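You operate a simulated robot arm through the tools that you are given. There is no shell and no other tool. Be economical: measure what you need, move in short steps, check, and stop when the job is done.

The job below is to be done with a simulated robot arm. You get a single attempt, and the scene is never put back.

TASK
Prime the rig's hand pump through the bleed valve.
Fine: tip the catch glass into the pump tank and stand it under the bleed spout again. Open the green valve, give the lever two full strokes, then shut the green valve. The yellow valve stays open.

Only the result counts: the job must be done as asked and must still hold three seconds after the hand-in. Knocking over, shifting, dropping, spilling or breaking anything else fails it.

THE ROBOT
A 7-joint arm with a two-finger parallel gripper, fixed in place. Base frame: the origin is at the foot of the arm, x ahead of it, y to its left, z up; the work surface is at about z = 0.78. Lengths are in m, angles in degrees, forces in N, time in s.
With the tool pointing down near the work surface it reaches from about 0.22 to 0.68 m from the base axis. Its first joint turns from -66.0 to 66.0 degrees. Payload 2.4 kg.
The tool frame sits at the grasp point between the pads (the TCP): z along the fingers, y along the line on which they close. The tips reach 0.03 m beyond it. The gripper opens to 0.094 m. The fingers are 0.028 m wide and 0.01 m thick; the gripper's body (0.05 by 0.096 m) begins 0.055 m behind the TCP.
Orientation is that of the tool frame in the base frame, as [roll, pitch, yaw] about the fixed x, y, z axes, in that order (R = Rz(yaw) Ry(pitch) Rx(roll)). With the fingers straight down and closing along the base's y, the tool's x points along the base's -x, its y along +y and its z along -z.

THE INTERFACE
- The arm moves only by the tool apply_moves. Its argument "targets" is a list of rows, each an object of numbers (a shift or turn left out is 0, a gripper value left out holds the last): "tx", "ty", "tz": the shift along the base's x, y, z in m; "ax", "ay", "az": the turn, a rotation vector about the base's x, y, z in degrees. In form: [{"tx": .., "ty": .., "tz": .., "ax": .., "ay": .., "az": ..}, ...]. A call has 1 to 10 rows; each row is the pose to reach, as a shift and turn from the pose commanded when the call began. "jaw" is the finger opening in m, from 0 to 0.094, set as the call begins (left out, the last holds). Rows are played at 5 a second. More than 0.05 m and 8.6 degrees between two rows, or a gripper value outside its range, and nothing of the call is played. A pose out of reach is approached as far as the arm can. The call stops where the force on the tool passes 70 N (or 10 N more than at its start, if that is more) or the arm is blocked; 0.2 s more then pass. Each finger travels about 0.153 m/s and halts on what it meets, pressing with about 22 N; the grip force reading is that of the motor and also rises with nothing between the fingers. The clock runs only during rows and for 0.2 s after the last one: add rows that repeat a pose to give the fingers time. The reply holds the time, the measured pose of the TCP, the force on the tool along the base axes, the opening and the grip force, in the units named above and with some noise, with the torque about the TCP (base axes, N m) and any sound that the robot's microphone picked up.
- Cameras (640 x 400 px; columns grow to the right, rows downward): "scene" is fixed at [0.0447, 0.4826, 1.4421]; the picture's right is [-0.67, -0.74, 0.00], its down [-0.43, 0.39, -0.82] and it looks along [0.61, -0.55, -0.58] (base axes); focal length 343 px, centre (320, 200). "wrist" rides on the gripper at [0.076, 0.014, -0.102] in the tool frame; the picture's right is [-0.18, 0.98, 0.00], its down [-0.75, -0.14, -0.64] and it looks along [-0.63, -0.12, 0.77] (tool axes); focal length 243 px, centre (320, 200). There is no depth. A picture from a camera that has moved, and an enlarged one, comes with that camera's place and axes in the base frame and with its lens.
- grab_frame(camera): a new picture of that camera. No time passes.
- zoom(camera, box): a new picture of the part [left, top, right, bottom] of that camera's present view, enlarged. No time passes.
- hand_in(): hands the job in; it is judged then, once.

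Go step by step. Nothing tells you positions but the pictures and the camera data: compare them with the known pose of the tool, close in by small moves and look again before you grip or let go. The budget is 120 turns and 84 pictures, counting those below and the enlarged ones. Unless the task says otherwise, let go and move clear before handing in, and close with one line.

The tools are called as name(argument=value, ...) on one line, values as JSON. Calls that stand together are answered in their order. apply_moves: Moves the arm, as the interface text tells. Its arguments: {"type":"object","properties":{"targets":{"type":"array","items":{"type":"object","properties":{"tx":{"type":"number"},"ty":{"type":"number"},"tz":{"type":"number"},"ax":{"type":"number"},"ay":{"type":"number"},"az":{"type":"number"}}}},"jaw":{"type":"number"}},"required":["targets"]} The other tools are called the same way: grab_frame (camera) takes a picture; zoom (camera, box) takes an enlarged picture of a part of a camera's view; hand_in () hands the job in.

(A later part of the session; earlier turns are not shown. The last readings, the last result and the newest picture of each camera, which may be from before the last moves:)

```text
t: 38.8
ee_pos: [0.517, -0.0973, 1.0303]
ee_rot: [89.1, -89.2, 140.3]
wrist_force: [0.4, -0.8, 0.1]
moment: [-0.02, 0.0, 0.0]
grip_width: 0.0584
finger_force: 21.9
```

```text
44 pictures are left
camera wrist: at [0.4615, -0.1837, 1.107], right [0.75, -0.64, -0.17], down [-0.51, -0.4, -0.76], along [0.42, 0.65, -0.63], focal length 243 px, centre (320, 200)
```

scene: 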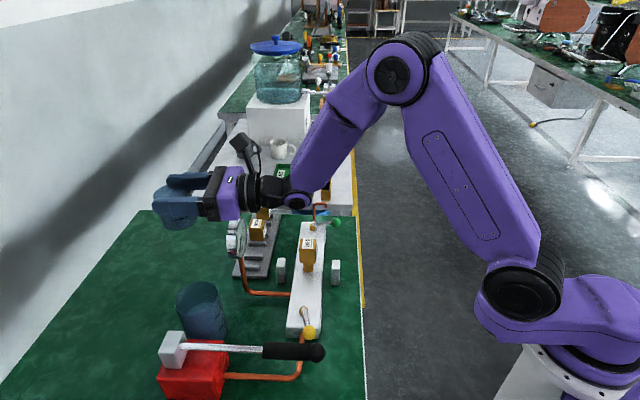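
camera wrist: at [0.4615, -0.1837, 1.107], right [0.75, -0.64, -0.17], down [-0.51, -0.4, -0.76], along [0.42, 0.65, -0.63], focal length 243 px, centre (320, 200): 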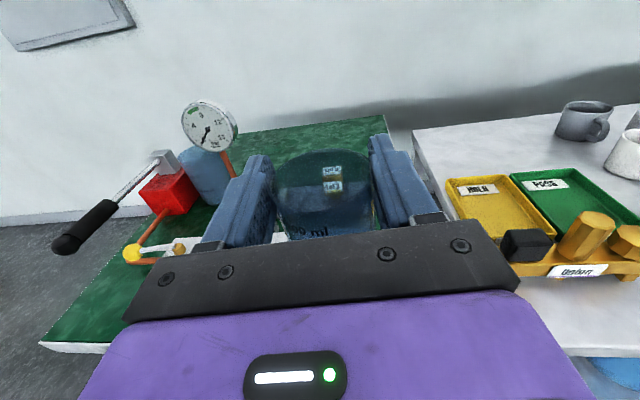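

Now I descend in front of the spout at the place where I lifted it clear.

apply_moves(targets=[{"tx": 0.035, "ty": -0.015, "tz": -0.02}, {"tx": 0.07, "ty": -0.03, "tz": -0.05}, {"tx": 0.07, "ty": -0.03, "tz": -0.09}, {"tx": 0.07, "ty": -0.03, "tz": -0.13}, {"tx": 0.07, "ty": -0.03, "tz": -0.16}, {"tx": 0.07, "ty": -0.03, "tz": -0.18}, {"tx": 0.07, "ty": -0.03, "tz": -0.1875}])

grab_frame(camera="wrist")

zoom(camera="scene", box=[290, 180, 386, 240])

```text
t: 40.4
ee_pos: [0.5872, -0.1287, 0.8419]
ee_rot: [90.5, -89.0, 138.9]
wrist_force: [-0.9, -0.9, -0.3]
moment: [0.01, 0.02, 0.02]
grip_width: 0.0584
finger_force: 22.4
```

```text
43 pictures are left
camera wrist: at [0.5313, -0.2147, 0.9195], right [0.75, -0.64, -0.17], down [-0.52, -0.4, -0.76], along [0.42, 0.65, -0.63], focal length 243 px, centre (320, 200)
```

wrist: 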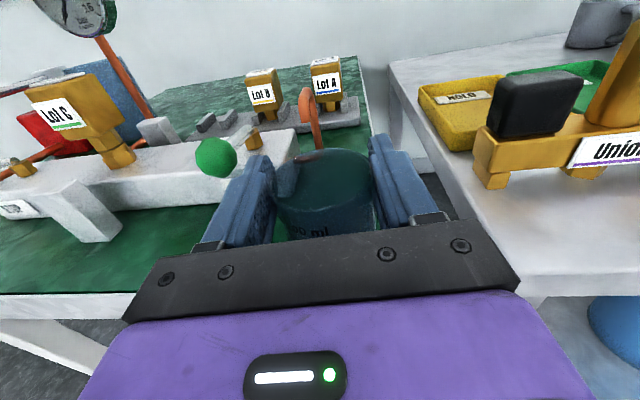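

```text
6.67 times, centred on (338, 210) of scene
camera zoom: at [0.0447, 0.4826, 1.4421], right [-0.67, -0.74, 0.0], down [-0.43, 0.39, -0.82], along [0.61, -0.55, -0.58], focal length 2289 px, centre (200, 133)
```

zoom: 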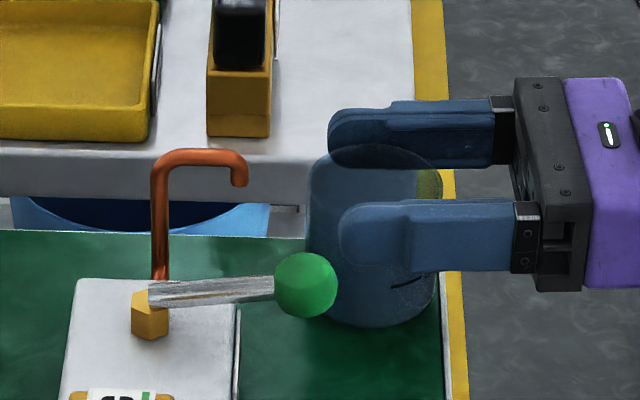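

I slide it level back under the spout by (0.040, 0.043).

apply_moves(targets=[{"tx": 0.008, "ty": 0.0086}, {"tx": 0.016, "ty": 0.0172}, {"tx": 0.024, "ty": 0.0258}, {"tx": 0.032, "ty": 0.0344}, {"tx": 0.04, "ty": 0.043}, {"tx": 0.04, "ty": 0.043, "tz": -0.0015}])

zoom(camera="wrist", box=[230, 70, 422, 250])

zoom(camera="scene", box=[290, 180, 386, 240])

```text
t: 41.8
ee_pos: [0.6276, -0.0858, 0.8417]
ee_rot: [90.4, -89.1, 139.1]
wrist_force: [-0.1, 0.2, -1.5]
moment: [-0.01, 0.0, -0.03]
grip_width: 0.0584
finger_force: 22.4
```

```text
2.22 times, centred on (326, 160) of wrist
camera zoom: at [0.5715, -0.1713, 0.9187], right [0.75, -0.64, -0.17], down [-0.52, -0.4, -0.76], along [0.42, 0.65, -0.63], focal length 539 px, centre (307, 289)
```

zoom: 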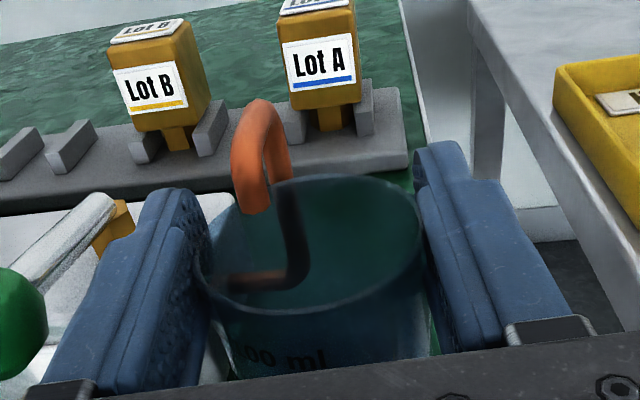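

```text
6.67 times, centred on (338, 210) of scene
camera zoom: at [0.0447, 0.4826, 1.4421], right [-0.67, -0.74, 0.0], down [-0.43, 0.39, -0.82], along [0.61, -0.55, -0.58], focal length 2289 px, centre (200, 133)
```

zoom: 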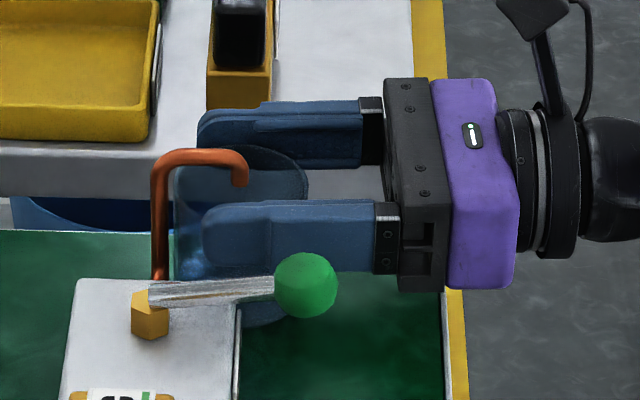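

Spout tip is over the glass as before. I lower in 1 mm steps until the glass touches the table.

apply_moves(targets=[{"tz": -0.001}, {"tz": -0.002}, {"tz": -0.002}])

```text
t: 42.6
ee_pos: [0.6277, -0.0855, 0.8399]
ee_rot: [90.6, -89.1, 139.0]
wrist_force: [0.4, -0.3, 0.4]
moment: [0.0, 0.0, 0.02]
grip_width: 0.0584
finger_force: 22.0
```

apply_moves(targets=[{"tz": -0.001}, {"tz": -0.001}])

```text
t: 43.2
ee_pos: [0.6273, -0.0855, 0.8405]
ee_rot: [86.5, -89.0, 143.0]
wrist_force: [-1.5, -0.5, 3.7]
moment: [0.07, 0.13, 0.04]
grip_width: 0.0584
finger_force: 22.5
```

Contact with the table (+3.7 N). I release and back straight out.

apply_moves(targets=[{}, {}, {}], jaw=0.074)

apply_moves(targets=[{"tx": -0.008, "ty": -0.0095}, {"tx": -0.02, "ty": -0.0237}, {"tx": -0.036, "ty": -0.0425}, {"tx": -0.055, "ty": -0.065}, {"tx": -0.075, "ty": -0.089}])

grab_frame(camera="wrist")

zoom(camera="scene", box=[290, 180, 386, 240])

```text
t: 44.0
ee_pos: [0.6274, -0.0864, 0.8384]
ee_rot: [90.6, -89.0, 139.0]
wrist_force: [0.0, 0.3, 0.4]
moment: [0.01, 0.02, 0.02]
grip_width: 0.0741
finger_force: 0.1
```

```text
t: 45.2
ee_pos: [0.5529, -0.1751, 0.8403]
ee_rot: [89.4, -89.1, 140.1]
wrist_force: [-0.1, 0.7, 0.7]
moment: [-0.06, -0.01, -0.03]
grip_width: 0.0744
finger_force: 0.0
```

```text
39 pictures are left
camera wrist: at [0.4962, -0.2608, 0.9161], right [0.75, -0.64, -0.17], down [-0.51, -0.4, -0.76], along [0.42, 0.65, -0.63], focal length 243 px, centre (320, 200)
```

wrist: 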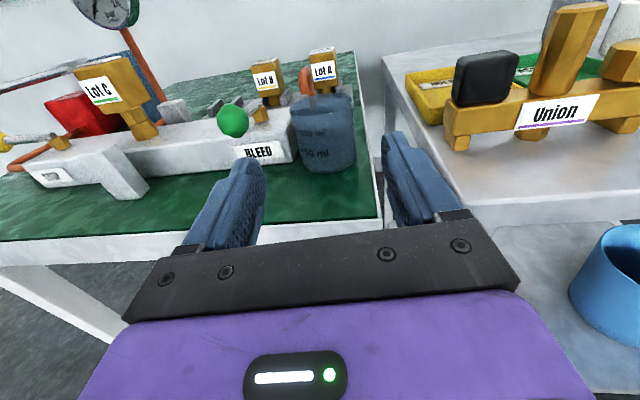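

```text
6.67 times, centred on (338, 210) of scene
camera zoom: at [0.0447, 0.4826, 1.4421], right [-0.67, -0.74, 0.0], down [-0.43, 0.39, -0.82], along [0.61, -0.55, -0.58], focal length 2289 px, centre (200, 133)
```

zoom: 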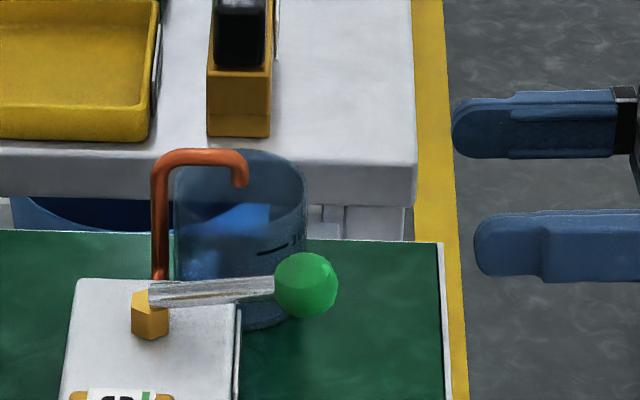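

The glass is back exactly under the spout. Now for the valves I want the tool pointing down, closing across the green handle; I retreat upward while pitching down.

apply_moves(targets=[{"tx": -0.01, "ty": 0.0, "tz": 0.03, "ax": -6.5, "ay": 5.5}, {"tx": -0.02, "ty": 0.0, "tz": 0.06, "ax": -13, "ay": 11}, {"tx": -0.03, "ty": 0.005, "tz": 0.09, "ax": -19.5, "ay": 16.4}, {"tx": -0.04, "ty": 0.01, "tz": 0.12, "ax": -26, "ay": 21.9}, {"tx": -0.05, "ty": 0.02, "tz": 0.14, "ax": -32.6, "ay": 27.4}, {"tx": -0.06, "ty": 0.03, "tz": 0.16, "ax": -39.1, "ay": 32.8}, {"tx": -0.065, "ty": 0.04, "tz": 0.17, "ax": -45.6, "ay": 38.3}, {"tx": -0.07, "ty": 0.05, "tz": 0.18, "ax": -52.1, "ay": 43.8}, {"tx": -0.075, "ty": 0.06, "tz": 0.19, "ax": -58.6, "ay": 49.2}, {"tx": -0.08, "ty": 0.07, "tz": 0.2, "ax": -65.1, "ay": 54.7}])

apply_moves(targets=[{"az": 8.5}, {"az": 17}, {"az": 25.5}, {"az": 34}, {"az": 42.5}, {"az": 51}, {"az": 59.5}, {"az": 68}, {"az": 76.5}, {"az": 85}])

apply_moves(targets=[{"az": 8.5}, {"az": 17}, {"az": 25.5}, {"az": 34}, {"az": 42.5}, {"az": 51}, {"az": 59.5}, {"az": 68}, {"az": 76.5}, {"az": 85}])

```text
t: 47.4
ee_pos: [0.4719, -0.1031, 1.0391]
ee_rot: [179.4, -4.9, 51.0]
wrist_force: [0.1, 0.2, -0.7]
moment: [0.03, 0.0, 0.01]
grip_width: 0.074
finger_force: 0.1
```

```text
t: 49.6
ee_pos: [0.4725, -0.1038, 1.0395]
ee_rot: [179.4, -4.9, 136.1]
wrist_force: [0.4, 0.2, -0.1]
moment: [-0.01, 0.02, 0.01]
grip_width: 0.0739
finger_force: 0.0
```

```text
t: 51.8
ee_pos: [0.4727, -0.1045, 1.0398]
ee_rot: [179.5, -4.9, -138.9]
wrist_force: [0.0, 1.0, -0.2]
moment: [0.01, 0.02, -0.02]
grip_width: 0.074
finger_force: 0.1
```

Now nearly vertical; I level it, and look at the green valve from here.

apply_moves(targets=[{"tx": 0.0, "ty": 0.0, "ax": 3.2, "ay": -3.7, "az": -5}, {"tx": -0.02, "ty": -0.01, "ax": 3.2, "ay": -3.7, "az": -5}, {"tx": -0.02, "ty": -0.01, "ax": 3.2, "ay": -3.7, "az": -5}], jaw=0.05)

grab_frame(camera="wrist")

```text
t: 52.6
ee_pos: [0.4515, -0.1149, 1.0385]
ee_rot: [179.3, -0.1, -144.2]
wrist_force: [-0.2, 0.3, 0.1]
moment: [0.01, -0.03, -0.02]
grip_width: 0.05
finger_force: 0.1
```

```text
37 pictures are left
camera wrist: at [0.384, -0.1482, 1.1418], right [-0.43, 0.9, 0.01], down [0.7, 0.32, 0.64], along [0.57, 0.28, -0.77], focal length 243 px, centre (320, 200)
```

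wrist: 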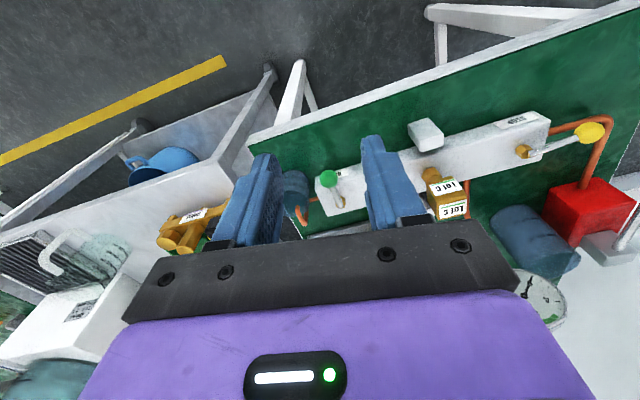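

Knob at about (0.563,-0.045), pivot near (0.602,0.0). I align yaw with the handle and hover above the knob.

apply_moves(targets=[{"tx": 0.03, "ty": 0.02, "tz": -0.02, "az": 4}, {"tx": 0.06, "ty": 0.04, "tz": -0.05, "az": 8}, {"tx": 0.09, "ty": 0.055, "tz": -0.08, "az": 11}, {"tx": 0.1115, "ty": 0.07, "tz": -0.11, "az": 11}, {"tx": 0.1115, "ty": 0.07, "tz": -0.125, "az": 11}])

zoom(camera="scene", box=[270, 150, 398, 250])

grab_frame(camera="wrist")

```text
t: 53.8
ee_pos: [0.5653, -0.0425, 0.9146]
ee_rot: [179.2, 0.0, -133.1]
wrist_force: [0.2, -0.1, -0.1]
moment: [0.0, 0.0, 0.03]
grip_width: 0.0498
finger_force: 0.1
```

```text
4.00 times, centred on (334, 200) of scene
camera zoom: at [0.0447, 0.4826, 1.4421], right [-0.67, -0.74, 0.0], down [-0.43, 0.39, -0.82], along [0.61, -0.55, -0.58], focal length 1373 px, centre (264, 200)
```

zoom: 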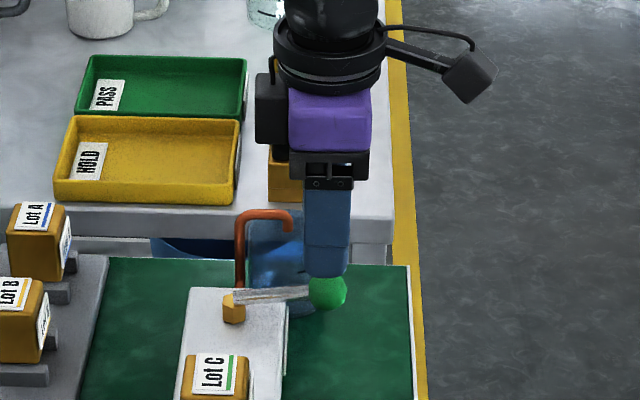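

```text
35 pictures are left
camera wrist: at [0.5042, -0.0899, 1.017], right [-0.59, 0.81, 0.01], down [0.62, 0.45, 0.64], along [0.51, 0.39, -0.77], focal length 243 px, centre (320, 200)
```

wrist: 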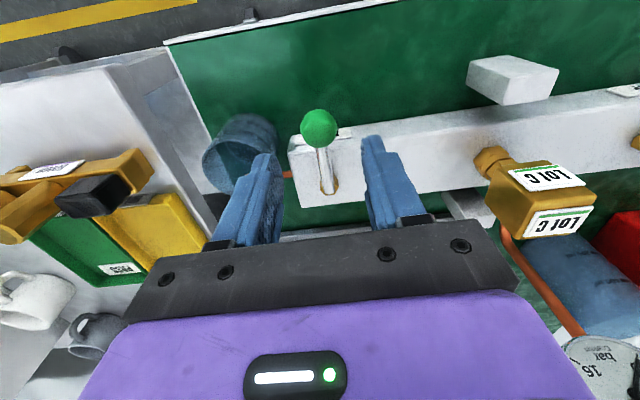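

Fingers straddle the knob. I descend to z≈0.86 and close on it.

apply_moves(targets=[{"tx": -0.002, "ty": -0.0015, "tz": -0.015}, {"tx": -0.002, "ty": -0.0015, "tz": -0.03}, {"tx": -0.002, "ty": -0.0015, "tz": -0.045}, {"tx": -0.002, "ty": -0.0015, "tz": -0.055}])

apply_moves(targets=[{}, {}, {}], jaw=0.02)

grab_frame(camera="wrist")

```text
t: 54.8
ee_pos: [0.5619, -0.0476, 0.8587]
ee_rot: [179.4, 0.0, -133.1]
wrist_force: [0.1, -0.8, -0.3]
moment: [0.01, 0.02, -0.02]
grip_width: 0.0499
finger_force: 0.2
```

```text
t: 55.6
ee_pos: [0.5626, -0.0457, 0.8577]
ee_rot: [179.3, -0.1, -133.1]
wrist_force: [1.2, 0.3, -3.0]
moment: [0.13, -0.18, -0.08]
grip_width: 0.0234
finger_force: 44.4
```

```text
34 pictures are left
camera wrist: at [0.5016, -0.0923, 0.9625], right [-0.59, 0.81, 0.01], down [0.62, 0.45, 0.64], along [0.51, 0.39, -0.77], focal length 243 px, centre (320, 200)
```

wrist: 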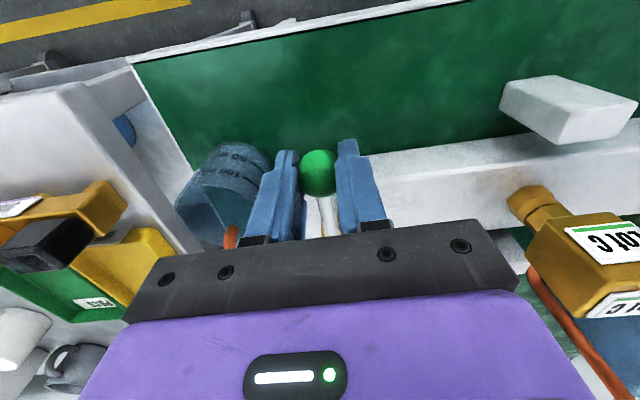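

Gripped. I turn the handle clockwise about the pivot, first 40°, watching the force.

apply_moves(targets=[{"tx": -0.0066, "ty": 0.0067, "az": -8}, {"tx": -0.0122, "ty": 0.0143, "az": -16}, {"tx": -0.0166, "ty": 0.0224, "az": -24}, {"tx": -0.0198, "ty": 0.0312, "az": -32}, {"tx": -0.0219, "ty": 0.0403, "az": -40}])

zoom(camera="scene", box=[270, 180, 366, 250])

```text
t: 56.8
ee_pos: [0.543, -0.0047, 0.8588]
ee_rot: [179.3, 0.5, -173.3]
wrist_force: [26.5, 2.6, -20.9]
moment: [-0.11, 0.26, -0.02]
grip_width: 0.0234
finger_force: 44.8
```

```text
5.71 times, centred on (318, 215) of scene
camera zoom: at [0.0458, 0.4826, 1.442], right [-0.67, -0.74, 0.0], down [-0.43, 0.39, -0.82], along [0.61, -0.55, -0.58], focal length 1962 px, centre (331, 114)
```

zoom: 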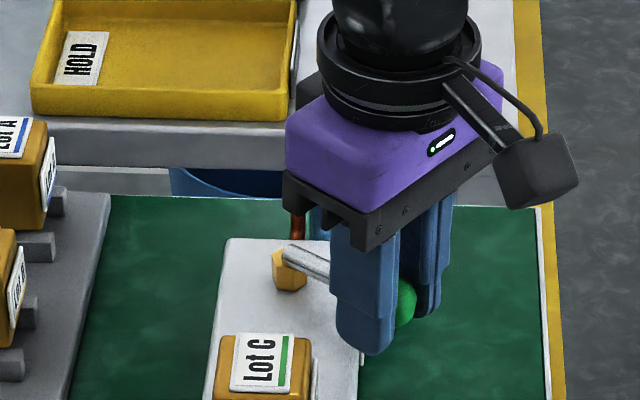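

It turns clockwise; the force shows my radius is slightly long, so I correct and continue to ~90°.

apply_moves(targets=[{"tx": 0.0002, "ty": 0.0054, "az": -8}, {"tx": 0.0007, "ty": 0.0141, "az": -16}, {"tx": 0.0023, "ty": 0.0226, "az": -24}, {"tx": 0.005, "ty": 0.0308, "az": -32}, {"tx": 0.0089, "ty": 0.0386, "az": -40}, {"tx": 0.0138, "ty": 0.0458, "az": -48}, {"tx": 0.0155, "ty": 0.0478, "az": -50}])

zoom(camera="scene", box=[270, 180, 366, 250])

```text
t: 58.4
ee_pos: [0.5531, 0.0393, 0.8598]
ee_rot: [179.4, -0.2, 136.6]
wrist_force: [-5.2, -18.4, 21.1]
moment: [-0.37, 0.09, 0.36]
grip_width: 0.0235
finger_force: 45.5
```

```text
5.71 times, centred on (318, 215) of scene
camera zoom: at [0.0442, 0.4821, 1.4423], right [-0.67, -0.74, 0.0], down [-0.43, 0.39, -0.82], along [0.61, -0.55, -0.58], focal length 1962 px, centre (331, 114)
```

zoom: 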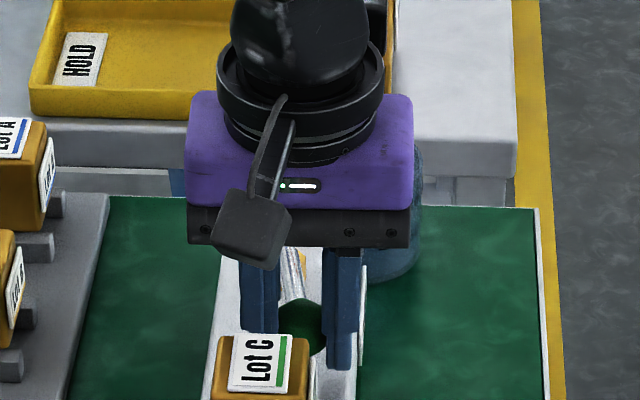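

The handle now lies along the manifold. I release, rise and look.

apply_moves(targets=[{}, {}, {}], jaw=0.045)

apply_moves(targets=[{"tz": 0.02}, {"tz": 0.05}, {"tz": 0.09}, {"tx": -0.04, "tz": 0.12}, {"tx": -0.08, "tz": 0.14}])

grab_frame(camera="scene")

zoom(camera="scene", box=[270, 180, 366, 250])

```text
t: 59.2
ee_pos: [0.556, 0.0427, 0.8594]
ee_rot: [179.3, -0.1, 136.9]
wrist_force: [1.0, 0.5, 0.0]
moment: [0.02, -0.02, -0.01]
grip_width: 0.045
finger_force: 0.1
```

```text
t: 60.4
ee_pos: [0.4736, 0.0426, 1.0006]
ee_rot: [179.3, -0.1, 136.8]
wrist_force: [-0.2, 0.1, -0.6]
moment: [0.01, -0.01, -0.02]
grip_width: 0.0452
finger_force: 0.0
```

```text
31 pictures are left
```

scene: 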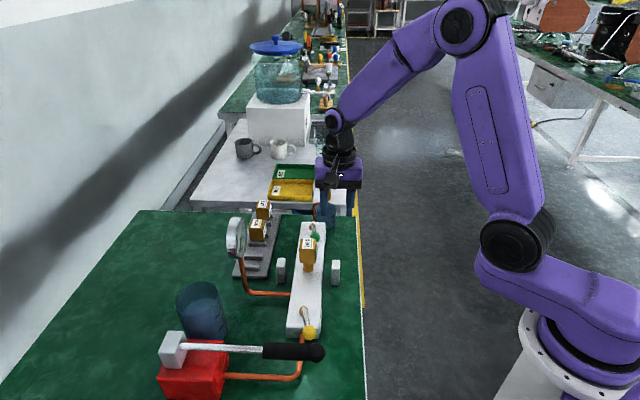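

```text
5.71 times, centred on (318, 215) of scene
camera zoom: at [0.0447, 0.4826, 1.4421], right [-0.67, -0.74, 0.0], down [-0.43, 0.39, -0.82], along [0.61, -0.55, -0.58], focal length 1962 px, centre (331, 114)
```

zoom: 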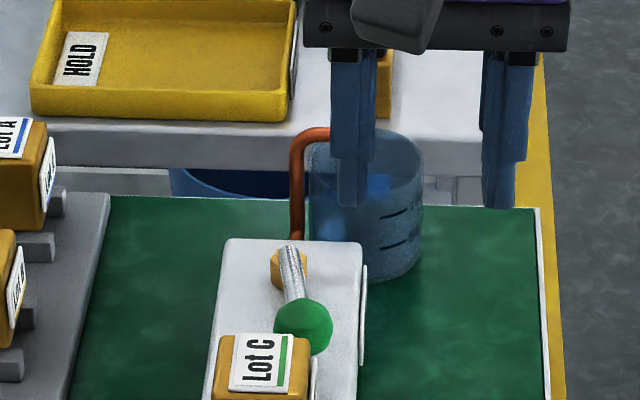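

The green valve is open, against its stop. Next, the lever: I rise, turn the tool to close across the lever, and look at it.

apply_moves(targets=[{"tx": -0.02, "ty": 0.01, "tz": 0.03, "az": 8.5}, {"tx": -0.04, "ty": 0.02, "tz": 0.06, "az": 17}, {"tx": -0.06, "ty": 0.04, "tz": 0.09, "az": 25.5}, {"tx": -0.08, "ty": 0.06, "tz": 0.12, "az": 34}, {"tx": -0.1, "ty": 0.08, "tz": 0.14, "az": 42.5}, {"tx": -0.11, "ty": 0.09, "tz": 0.14, "az": 51}, {"tx": -0.12, "ty": 0.1, "tz": 0.14, "az": 59.5}, {"tx": -0.13, "ty": 0.11, "tz": 0.14, "az": 68}, {"tx": -0.13, "ty": 0.12, "tz": 0.14, "az": 76.5}, {"tx": -0.13, "ty": 0.13, "tz": 0.14, "az": 85}], jaw=0.08)

grab_frame(camera="wrist")

zoom(camera="scene", box=[140, 270, 348, 400])

```text
t: 62.6
ee_pos: [0.3455, 0.1737, 1.1394]
ee_rot: [179.3, 0.0, -138.0]
wrist_force: [0.0, 0.2, 0.1]
moment: [0.03, -0.03, 0.01]
grip_width: 0.0799
finger_force: 0.1
```

```text
29 pictures are left
camera wrist: at [0.2806, 0.1317, 1.2425], right [-0.52, 0.85, 0.01], down [0.66, 0.39, 0.64], along [0.54, 0.34, -0.77], focal length 243 px, centre (320, 200)
```

wrist: 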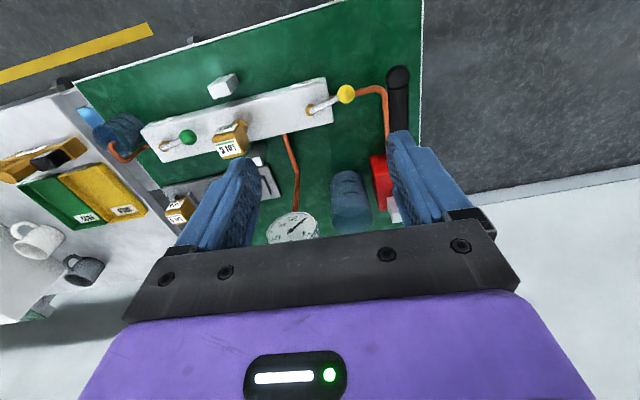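

```text
3.08 times, centred on (244, 335) of scene
camera zoom: at [0.0447, 0.4826, 1.4421], right [-0.67, -0.74, 0.0], down [-0.43, 0.39, -0.82], along [0.61, -0.55, -0.58], focal length 1056 px, centre (554, -215)
```

zoom: 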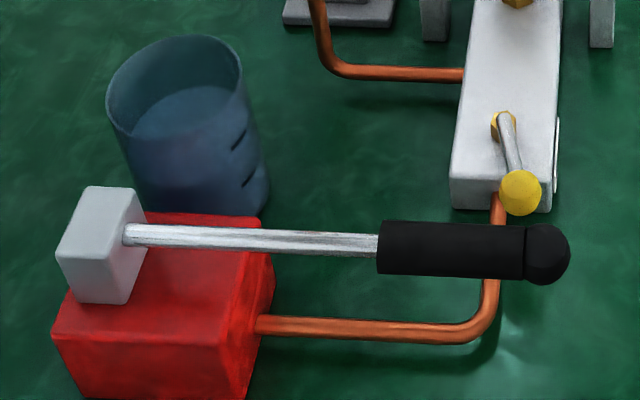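

The lever is about horizontal at z≈0.888, tip near (0.293,0.264), pivot near (0.475,0.447). I hover over its black grip at (0.321,0.292).

apply_moves(targets=[{"tx": -0.008, "ty": 0.035, "tz": -0.02, "az": 3}, {"tx": -0.016, "ty": 0.075, "tz": -0.05, "az": 3}, {"tx": -0.0245, "ty": 0.118, "tz": -0.08, "az": 3}, {"tx": -0.0245, "ty": 0.118, "tz": -0.12, "az": 3}, {"tx": -0.0245, "ty": 0.118, "tz": -0.16, "az": 3}], jaw=0.055)

grab_frame(camera="wrist")

zoom(camera="scene", box=[140, 270, 348, 400])

```text
refused: row 2 steps farther than a row can; nothing moved
```

```text
27 pictures are left
camera wrist: at [0.2806, 0.1317, 1.2425], right [-0.52, 0.85, 0.01], down [0.66, 0.39, 0.64], along [0.54, 0.34, -0.77], focal length 243 px, centre (320, 200)
```

wrist: 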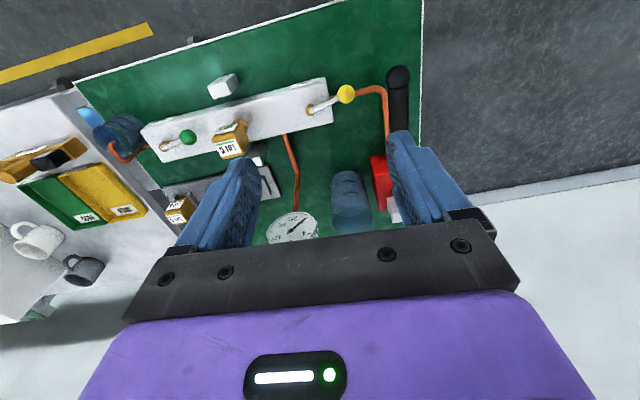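

```text
3.08 times, centred on (244, 335) of scene
camera zoom: at [0.0447, 0.4826, 1.4421], right [-0.67, -0.74, 0.0], down [-0.43, 0.39, -0.82], along [0.61, -0.55, -0.58], focal length 1056 px, centre (554, -215)
```

zoom: 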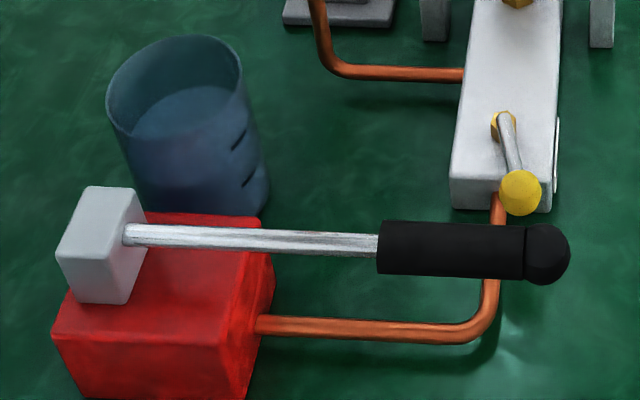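

A row was too long, so nothing moved. I resend with smaller steps.

apply_moves(targets=[{"tx": -0.006, "ty": 0.03, "tz": -0.02, "az": 3}, {"tx": -0.012, "ty": 0.06, "tz": -0.045, "az": 3}, {"tx": -0.018, "ty": 0.09, "tz": -0.07, "az": 3}, {"tx": -0.0245, "ty": 0.118, "tz": -0.095, "az": 3}, {"tx": -0.0245, "ty": 0.118, "tz": -0.13, "az": 3}, {"tx": -0.0245, "ty": 0.118, "tz": -0.16, "az": 3}, {"tx": -0.0245, "ty": 0.118, "tz": -0.185, "az": 3}], jaw=0.055)

grab_frame(camera="wrist")

zoom(camera="scene", box=[140, 270, 348, 400])

```text
t: 64.2
ee_pos: [0.3215, 0.2906, 0.9544]
ee_rot: [179.3, 0.0, -135.2]
wrist_force: [0.2, -0.3, -0.5]
moment: [-0.02, 0.0, -0.01]
grip_width: 0.0551
finger_force: 0.1
```

```text
25 pictures are left
camera wrist: at [0.2586, 0.2459, 1.057], right [-0.56, 0.83, 0.01], down [0.64, 0.43, 0.64], along [0.52, 0.37, -0.77], focal length 243 px, centre (320, 200)
```

wrist: 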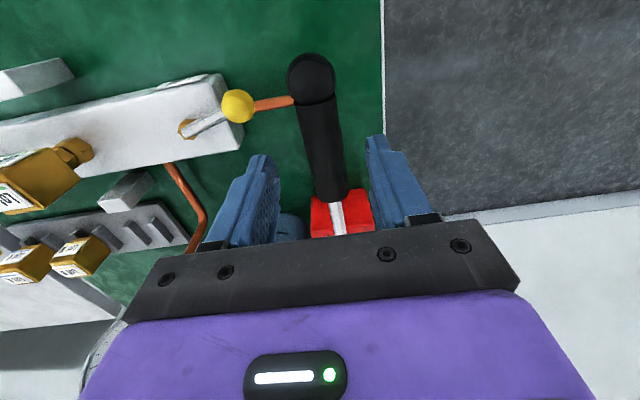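

```text
3.08 times, centred on (244, 335) of scene
camera zoom: at [0.0447, 0.4826, 1.4421], right [-0.67, -0.74, 0.0], down [-0.43, 0.39, -0.82], along [0.61, -0.55, -0.58], focal length 1056 px, centre (554, -215)
```

zoom: 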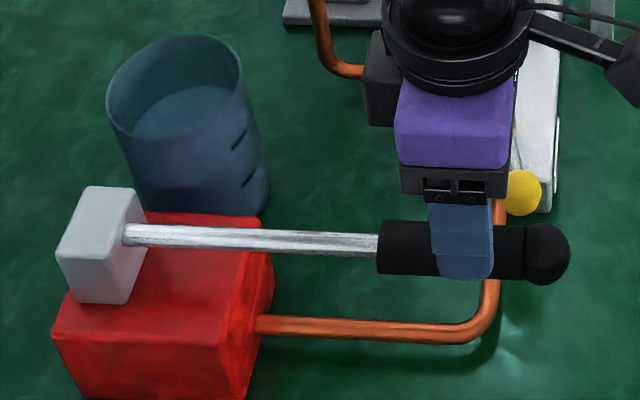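

Well aligned. I descend to z≈0.898 and close on the grip.

apply_moves(targets=[{"tz": -0.02}, {"tz": -0.04}, {"tz": -0.056}])

apply_moves(targets=[{}, {}, {}], jaw=0.015)

```text
t: 65.0
ee_pos: [0.3215, 0.2896, 0.8982]
ee_rot: [179.4, 0.0, -135.0]
wrist_force: [0.8, 0.3, 0.4]
moment: [0.0, 0.0, 0.02]
grip_width: 0.0551
finger_force: 0.1
```

```text
t: 65.8
ee_pos: [0.3188, 0.2908, 0.8979]
ee_rot: [179.3, -0.1, -134.9]
wrist_force: [-14.7, 16.6, -2.9]
moment: [-0.2, 0.34, -0.16]
grip_width: 0.0305
finger_force: 45.3
```

Gripped; I relieve the sideways load and try a small upward motion to learn the range.

apply_moves(targets=[{"tx": -0.003, "ty": 0.003}, {"tx": -0.003, "ty": 0.003, "tz": 0.006}, {"tx": -0.003, "ty": 0.003, "tz": 0.012}, {"tx": -0.0025, "ty": 0.0035, "tz": 0.02}])

zoom(camera="scene", box=[140, 270, 348, 400])

```text
t: 66.8
ee_pos: [0.32, 0.2918, 0.9169]
ee_rot: [179.3, -0.1, -135.3]
wrist_force: [15.4, -10.1, -8.3]
moment: [-0.89, 0.66, 0.44]
grip_width: 0.0277
finger_force: 45.1
```

```text
3.08 times, centred on (244, 335) of scene
camera zoom: at [0.0453, 0.4824, 1.4421], right [-0.67, -0.74, 0.0], down [-0.43, 0.39, -0.82], along [0.61, -0.55, -0.58], focal length 1056 px, centre (554, -215)
```

zoom: 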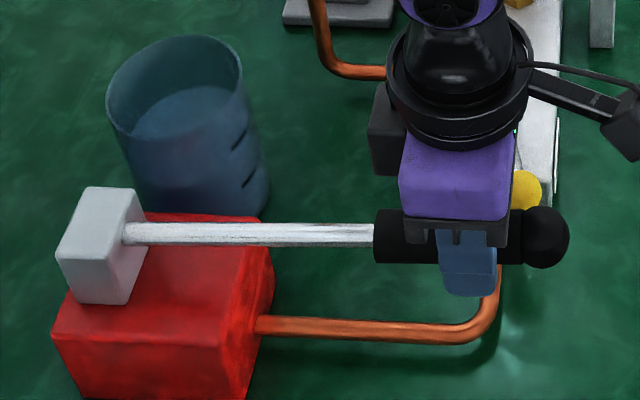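

The grip was too shallow and the fingers slipped upward. I re-grip deeper and centred.

apply_moves(targets=[{}, {"tx": 0.0012, "ty": -0.0012}, {"tx": 0.0012, "ty": -0.0012, "tz": -0.015}, {"tx": 0.0012, "ty": -0.0012, "tz": -0.03}], jaw=0.05)

apply_moves(targets=[{}, {}, {}], jaw=0.01)

zoom(camera="scene", box=[140, 270, 348, 400])

```text
t: 67.8
ee_pos: [0.3204, 0.292, 0.8884]
ee_rot: [179.4, 0.0, -135.2]
wrist_force: [0.3, 0.1, -0.8]
moment: [0.03, 0.04, 0.01]
grip_width: 0.0501
finger_force: 0.1
```

```text
t: 68.6
ee_pos: [0.3211, 0.2932, 0.8879]
ee_rot: [179.3, -0.1, -135.2]
wrist_force: [2.6, -1.1, -2.6]
moment: [-0.1, 0.12, 0.08]
grip_width: 0.032
finger_force: 45.3
```

```text
3.08 times, centred on (244, 335) of scene
camera zoom: at [0.0448, 0.4826, 1.4421], right [-0.67, -0.74, 0.0], down [-0.43, 0.39, -0.82], along [0.61, -0.55, -0.58], focal length 1056 px, centre (554, -215)
```

zoom: 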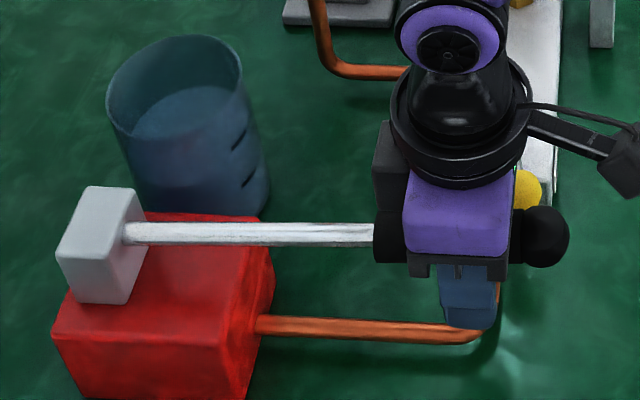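

Full-diameter grip now, and the lever holds its place by friction. I raise along the arc toward its top stop.

apply_moves(targets=[{"tx": 0.0006, "ty": 0.0006, "tz": 0.01}, {"tx": 0.0013, "ty": 0.0013, "tz": 0.019}, {"tx": 0.0025, "ty": 0.0025, "tz": 0.0285}, {"tx": 0.0038, "ty": 0.0038, "tz": 0.0377}, {"tx": 0.0055, "ty": 0.0055, "tz": 0.047}, {"tx": 0.0073, "ty": 0.0073, "tz": 0.056}])

grab_frame(camera="scene")

```text
t: 70.0
ee_pos: [0.3276, 0.2999, 0.9436]
ee_rot: [179.3, -0.2, -135.1]
wrist_force: [5.4, -5.7, -9.3]
moment: [-0.87, 1.13, -0.18]
grip_width: 0.0323
finger_force: 44.8
```

```text
21 pictures are left
```

scene: 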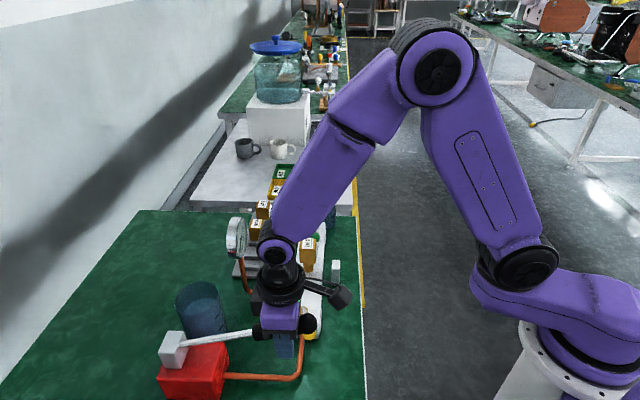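

The lever rises with light resistance. I continue until the stop.

apply_moves(targets=[{"tx": 0.0022, "ty": 0.0022, "tz": 0.009}, {"tx": 0.0047, "ty": 0.0047, "tz": 0.0179}, {"tx": 0.0075, "ty": 0.0075, "tz": 0.0265}, {"tx": 0.0105, "ty": 0.0105, "tz": 0.035}, {"tx": 0.0138, "ty": 0.0138, "tz": 0.0433}, {"tx": 0.0173, "ty": 0.0173, "tz": 0.0514}])

zoom(camera="scene", box=[140, 270, 348, 400])

```text
t: 71.4
ee_pos: [0.3444, 0.3165, 0.9964]
ee_rot: [179.3, -0.1, -135.0]
wrist_force: [5.6, -6.8, -9.9]
moment: [-0.95, 1.02, -0.41]
grip_width: 0.0323
finger_force: 44.9
```

```text
3.08 times, centred on (244, 335) of scene
camera zoom: at [0.045, 0.4825, 1.4421], right [-0.67, -0.74, 0.0], down [-0.43, 0.39, -0.82], along [0.61, -0.55, -0.58], focal length 1056 px, centre (554, -215)
```

zoom: 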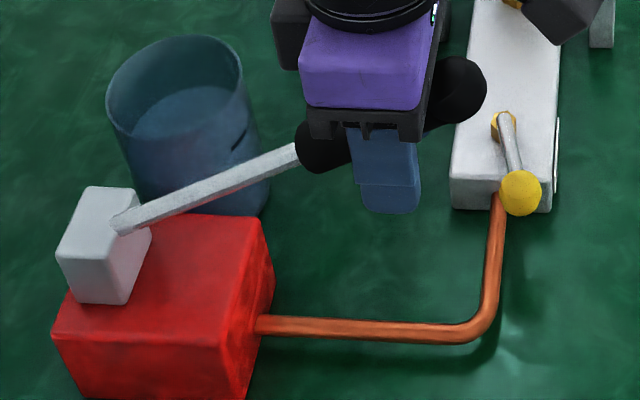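

Still moving freely at ~33°. I continue in 5° steps.

apply_moves(targets=[{"tx": 0.0078, "ty": 0.0078, "tz": 0.0155}, {"tx": 0.0165, "ty": 0.0165, "tz": 0.03}, {"tx": 0.0262, "ty": 0.0262, "tz": 0.0433}])

zoom(camera="scene", box=[140, 270, 348, 400])

```text
t: 72.2
ee_pos: [0.3696, 0.3481, 1.0422]
ee_rot: [179.1, 0.8, -134.7]
wrist_force: [-0.7, 0.5, -0.7]
moment: [-0.03, -0.05, -0.02]
grip_width: 0.0099
finger_force: 0.1
```

```text
3.08 times, centred on (244, 335) of scene
camera zoom: at [0.0446, 0.4827, 1.4421], right [-0.67, -0.74, 0.0], down [-0.43, 0.39, -0.82], along [0.61, -0.55, -0.58], focal length 1056 px, centre (554, -215)
```

zoom: 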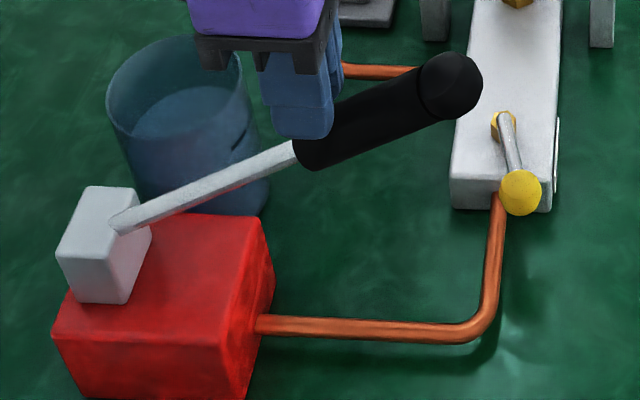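

The top stop is at about 35° and the fingers slipped off the end of travel; the lever stays up. For the down stroke I push from above with closed fingers, moving vertically. I position first.

apply_moves(targets=[{"tz": 0.025}, {"tx": -0.01, "ty": -0.012, "tz": 0.045}, {"tx": -0.02, "ty": -0.025, "tz": 0.045}, {"tx": -0.029, "ty": -0.0355, "tz": 0.045}], jaw=0.0)

zoom(camera="scene", box=[140, 230, 380, 400])

zoom(camera="wrist", box=[220, 40, 420, 240])

```text
t: 73.2
ee_pos: [0.3417, 0.3077, 1.0842]
ee_rot: [179.3, 0.0, -135.1]
wrist_force: [0.8, 0.4, -0.6]
moment: [0.0, 0.0, -0.02]
grip_width: 0.0001
finger_force: 21.4
```

```text
2.35 times, centred on (260, 315) of scene
camera zoom: at [0.0447, 0.4826, 1.4421], right [-0.67, -0.74, 0.0], down [-0.43, 0.39, -0.82], along [0.61, -0.55, -0.58], focal length 808 px, centre (461, -71)
```

zoom: 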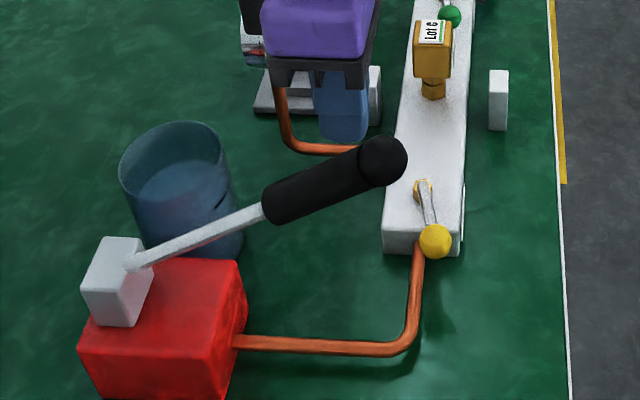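

```text
2.00 times, centred on (320, 140) of wrist
camera zoom: at [0.2792, 0.2641, 1.1867], right [-0.56, 0.83, 0.01], down [0.64, 0.43, 0.64], along [0.52, 0.37, -0.77], focal length 485 px, centre (320, 320)
```

zoom: 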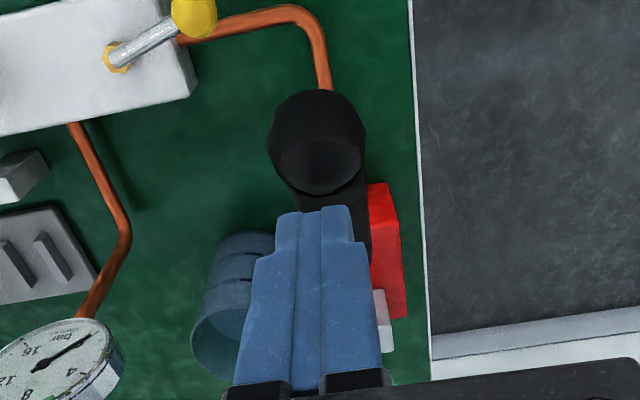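

Fingers are above the grip. I push straight down to perform stroke one.

apply_moves(targets=[{"tx": -0.003, "ty": 0.003, "tz": -0.01}, {"tx": -0.003, "ty": 0.003, "tz": -0.03}, {"tx": -0.003, "ty": 0.003, "tz": -0.05}, {"tx": -0.003, "ty": 0.003, "tz": -0.07}, {"tx": -0.003, "ty": 0.003, "tz": -0.09}, {"tx": -0.003, "ty": 0.003, "tz": -0.11}, {"tx": -0.003, "ty": 0.003, "tz": -0.13}, {"tx": -0.003, "ty": 0.003, "tz": -0.145}])

zoom(camera="scene", box=[140, 230, 380, 400])

```text
t: 75.0
ee_pos: [0.3388, 0.3104, 0.939]
ee_rot: [179.3, 0.0, -135.1]
wrist_force: [0.4, -0.1, 0.1]
moment: [0.04, -0.01, 0.02]
grip_width: 0.0003
finger_force: 21.6
```

```text
2.35 times, centred on (260, 315) of scene
camera zoom: at [0.0447, 0.4826, 1.4421], right [-0.67, -0.74, 0.0], down [-0.43, 0.39, -0.82], along [0.61, -0.55, -0.58], focal length 808 px, centre (461, -71)
```

zoom: 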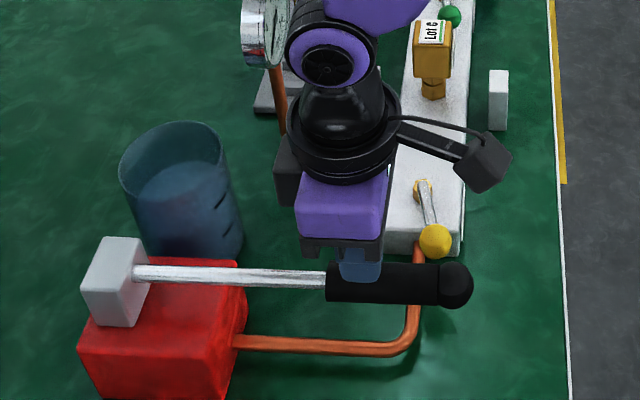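

The lever is near horizontal. I keep pushing in small steps to find the bottom stop.

apply_moves(targets=[{"tz": -0.006}, {"tz": -0.012}, {"tz": -0.018}, {"tz": -0.024}, {"tz": -0.03}, {"tz": -0.036}, {"tz": -0.042}])

zoom(camera="scene", box=[140, 230, 380, 400])

```text
t: 75.5
ee_pos: [0.3383, 0.3111, 0.9355]
ee_rot: [179.3, 0.0, -135.2]
wrist_force: [-6.7, -7.6, 26.8]
moment: [-0.22, 0.19, 0.0]
grip_width: 0.0
finger_force: 22.4
stopped in row 2: the force on the tool passed its limit at 86 N (the readings are from after the stop); the commanded pose is now the measured one
```

```text
2.35 times, centred on (260, 315) of scene
camera zoom: at [0.0442, 0.4821, 1.4423], right [-0.67, -0.74, 0.0], down [-0.43, 0.39, -0.82], along [0.61, -0.55, -0.58], focal length 808 px, centre (461, -71)
```

zoom: 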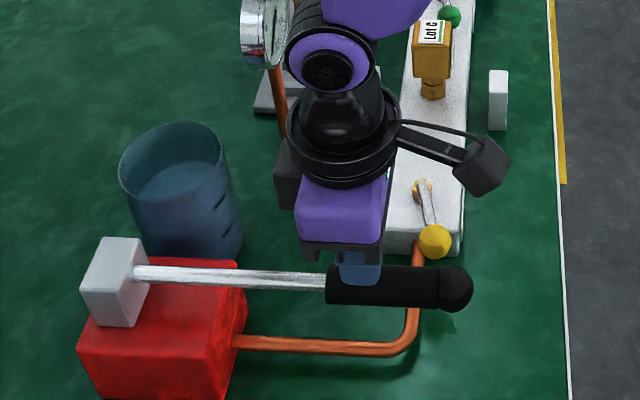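

Bottom stop reached at the initial horizontal position: one full stroke done. Now I re-grip the handle to lift it again.

apply_moves(targets=[{"tz": 0.02}, {"tx": -0.008, "ty": -0.008, "tz": 0.035}, {"tx": -0.018, "ty": -0.019, "tz": 0.035}, {"tx": -0.018, "ty": -0.019, "tz": 0.02}, {"tx": -0.018, "ty": -0.019, "tz": 0.0}, {"tx": -0.018, "ty": -0.019, "tz": -0.02}, {"tx": -0.018, "ty": -0.019, "tz": -0.04}, {"tx": -0.018, "ty": -0.019, "tz": -0.054}], jaw=0.055)

apply_moves(targets=[{}, {}, {}], jaw=0.015)

```text
t: 77.3
ee_pos: [0.321, 0.2927, 0.8803]
ee_rot: [179.2, 0.2, -135.1]
wrist_force: [0.6, -0.1, -0.3]
moment: [0.0, 0.01, 0.01]
grip_width: 0.0551
finger_force: 0.1
```

```text
t: 78.1
ee_pos: [0.3212, 0.2931, 0.8806]
ee_rot: [179.4, -0.1, -135.2]
wrist_force: [-2.8, 3.9, -3.7]
moment: [-0.33, 0.25, 0.04]
grip_width: 0.0321
finger_force: 45.1
```

apply_moves(targets=[{"tx": 0.0006, "ty": 0.0006, "tz": 0.019}, {"tx": 0.0023, "ty": 0.0023, "tz": 0.0379}, {"tx": 0.0053, "ty": 0.0053, "tz": 0.0564}, {"tx": 0.0093, "ty": 0.0093, "tz": 0.0746}, {"tx": 0.0144, "ty": 0.0144, "tz": 0.0921}, {"tx": 0.0206, "ty": 0.0206, "tz": 0.109}, {"tx": 0.0249, "ty": 0.0249, "tz": 0.1187}, {"tx": 0.027, "ty": 0.027, "tz": 0.124}, {"tx": 0.0285, "ty": 0.0285, "tz": 0.127}])

zoom(camera="scene", box=[140, 230, 380, 400])

```text
t: 80.1
ee_pos: [0.3495, 0.3205, 1.0062]
ee_rot: [179.4, 0.0, -135.0]
wrist_force: [-19.0, 3.7, -20.5]
moment: [0.4, -0.98, -0.34]
grip_width: 0.0321
finger_force: 45.1
```

```text
2.35 times, centred on (260, 315) of scene
camera zoom: at [0.0444, 0.4829, 1.442], right [-0.67, -0.74, 0.0], down [-0.43, 0.39, -0.82], along [0.61, -0.55, -0.58], focal length 808 px, centre (461, -71)
```

zoom: 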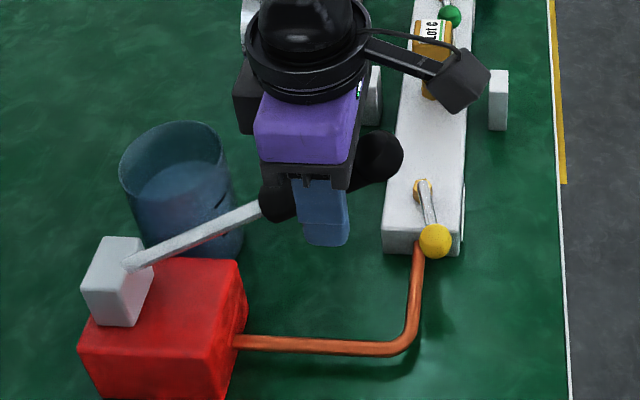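

Top stop reached again (20 N resistance). I release, rise, close, and push down for stroke two.

apply_moves(targets=[{}, {}, {"tz": 0.02}, {"tz": 0.045}, {"tz": 0.07}, {"tz": 0.083}, {"tx": -0.0107, "ty": -0.0101, "tz": 0.083}], jaw=0.055)

apply_moves(targets=[{}, {}, {"tz": -0.015}, {"tz": -0.035}, {"tz": -0.055}, {"tz": -0.075}, {"tz": -0.095}, {"tz": -0.115}, {"tz": -0.135}, {"tz": -0.15}], jaw=0.0)

apply_moves(targets=[{"tz": -0.004}, {"tz": -0.008}, {"tz": -0.012}, {"tz": -0.016}])

zoom(camera="scene", box=[140, 200, 380, 400])

```text
t: 81.7
ee_pos: [0.3391, 0.3097, 1.0905]
ee_rot: [179.2, 0.1, -135.1]
wrist_force: [-1.2, 0.0, 0.7]
moment: [-0.05, -0.01, 0.01]
grip_width: 0.055
finger_force: 0.0
```

```text
t: 83.9
ee_pos: [0.3398, 0.3108, 0.9416]
ee_rot: [179.3, 0.0, -135.1]
wrist_force: [0.1, -0.1, -0.3]
moment: [0.01, -0.01, 0.03]
grip_width: 0.0
finger_force: 21.6
```

```text
t: 84.6
ee_pos: [0.3386, 0.3102, 0.9368]
ee_rot: [179.2, 0.1, -135.1]
wrist_force: [-6.8, -6.5, 26.2]
moment: [-0.25, 0.24, 0.03]
grip_width: 0.0002
finger_force: 22.1
stopped in row 3: the force on the tool passed its limit at 81 N (the readings are from after the stop); the commanded pose is now the measured one
```

```text
2.00 times, centred on (260, 300) of scene
camera zoom: at [0.0442, 0.4822, 1.4423], right [-0.67, -0.74, 0.0], down [-0.43, 0.39, -0.82], along [0.61, -0.55, -0.58], focal length 687 px, centre (440, 0)
```

zoom: 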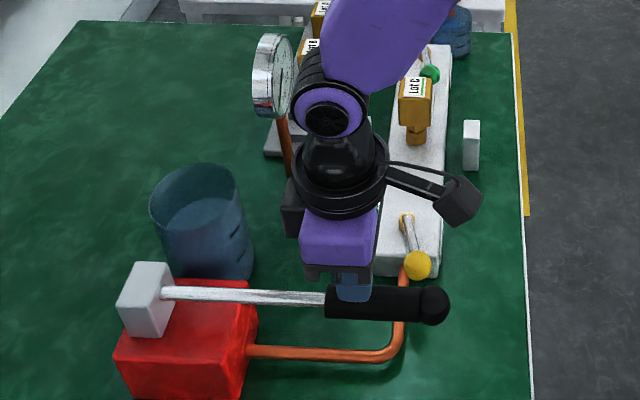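

Both strokes are complete, lever back at the bottom stop. Now I return to the green valve to shut it.

apply_moves(targets=[{"tz": 0.04}, {"tz": 0.08, "az": -8}, {"tx": 0.015, "ty": -0.03, "tz": 0.1, "az": -16}, {"tx": 0.03, "ty": -0.06, "tz": 0.1, "az": -24}, {"tx": 0.045, "ty": -0.095, "tz": 0.1, "az": -32}, {"tx": 0.06, "ty": -0.13, "tz": 0.1, "az": -40}, {"tx": 0.08, "ty": -0.165, "tz": 0.1, "az": -48}, {"tx": 0.1, "ty": -0.2, "tz": 0.1, "az": -56}, {"tx": 0.12, "ty": -0.235, "tz": 0.1, "az": -64}, {"tx": 0.14, "ty": -0.268, "tz": 0.1, "az": -72}], jaw=0.045)

apply_moves(targets=[{"tx": 0.025, "az": -8, "tz": -0.01}, {"tx": 0.05, "az": -16, "tz": -0.02}, {"tx": 0.077, "az": -16, "tz": -0.04}, {"tx": 0.077, "az": -16, "tz": -0.07}, {"tx": 0.077, "az": -16, "tz": -0.1}])

grab_frame(camera="wrist")

zoom(camera="scene", box=[270, 170, 366, 250])

```text
t: 86.8
ee_pos: [0.4805, 0.0418, 1.0333]
ee_rot: [179.2, 0.2, 152.9]
wrist_force: [0.4, -0.5, -0.2]
moment: [0.01, 0.03, -0.01]
grip_width: 0.0451
finger_force: 0.1
```

```text
t: 88.0
ee_pos: [0.558, 0.0435, 0.9337]
ee_rot: [179.2, 0.2, 136.9]
wrist_force: [0.4, 0.7, -0.3]
moment: [0.01, 0.0, 0.03]
grip_width: 0.0452
finger_force: 0.0
```

```text
12 pictures are left
camera wrist: at [0.5113, 0.1053, 1.0364], right [0.81, 0.59, 0.01], down [0.45, -0.62, 0.64], along [0.39, -0.51, -0.77], focal length 243 px, centre (320, 200)
```

wrist: 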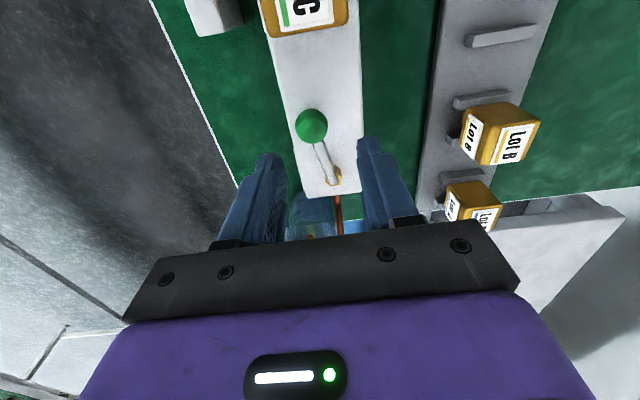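

```text
5.00 times, centred on (318, 210) of scene
camera zoom: at [0.0447, 0.4826, 1.4421], right [-0.67, -0.74, 0.0], down [-0.43, 0.39, -0.82], along [0.61, -0.55, -0.58], focal length 1716 px, centre (330, 150)
```

zoom: 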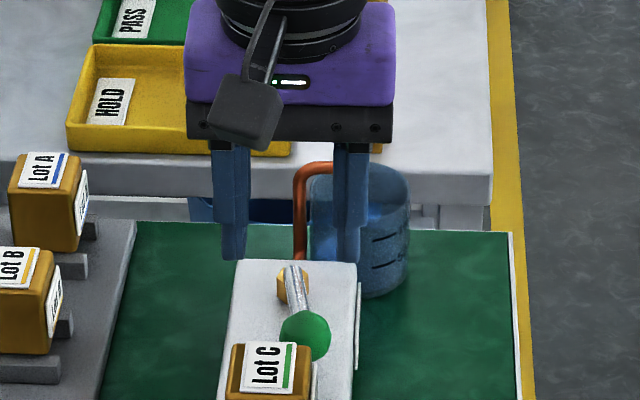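

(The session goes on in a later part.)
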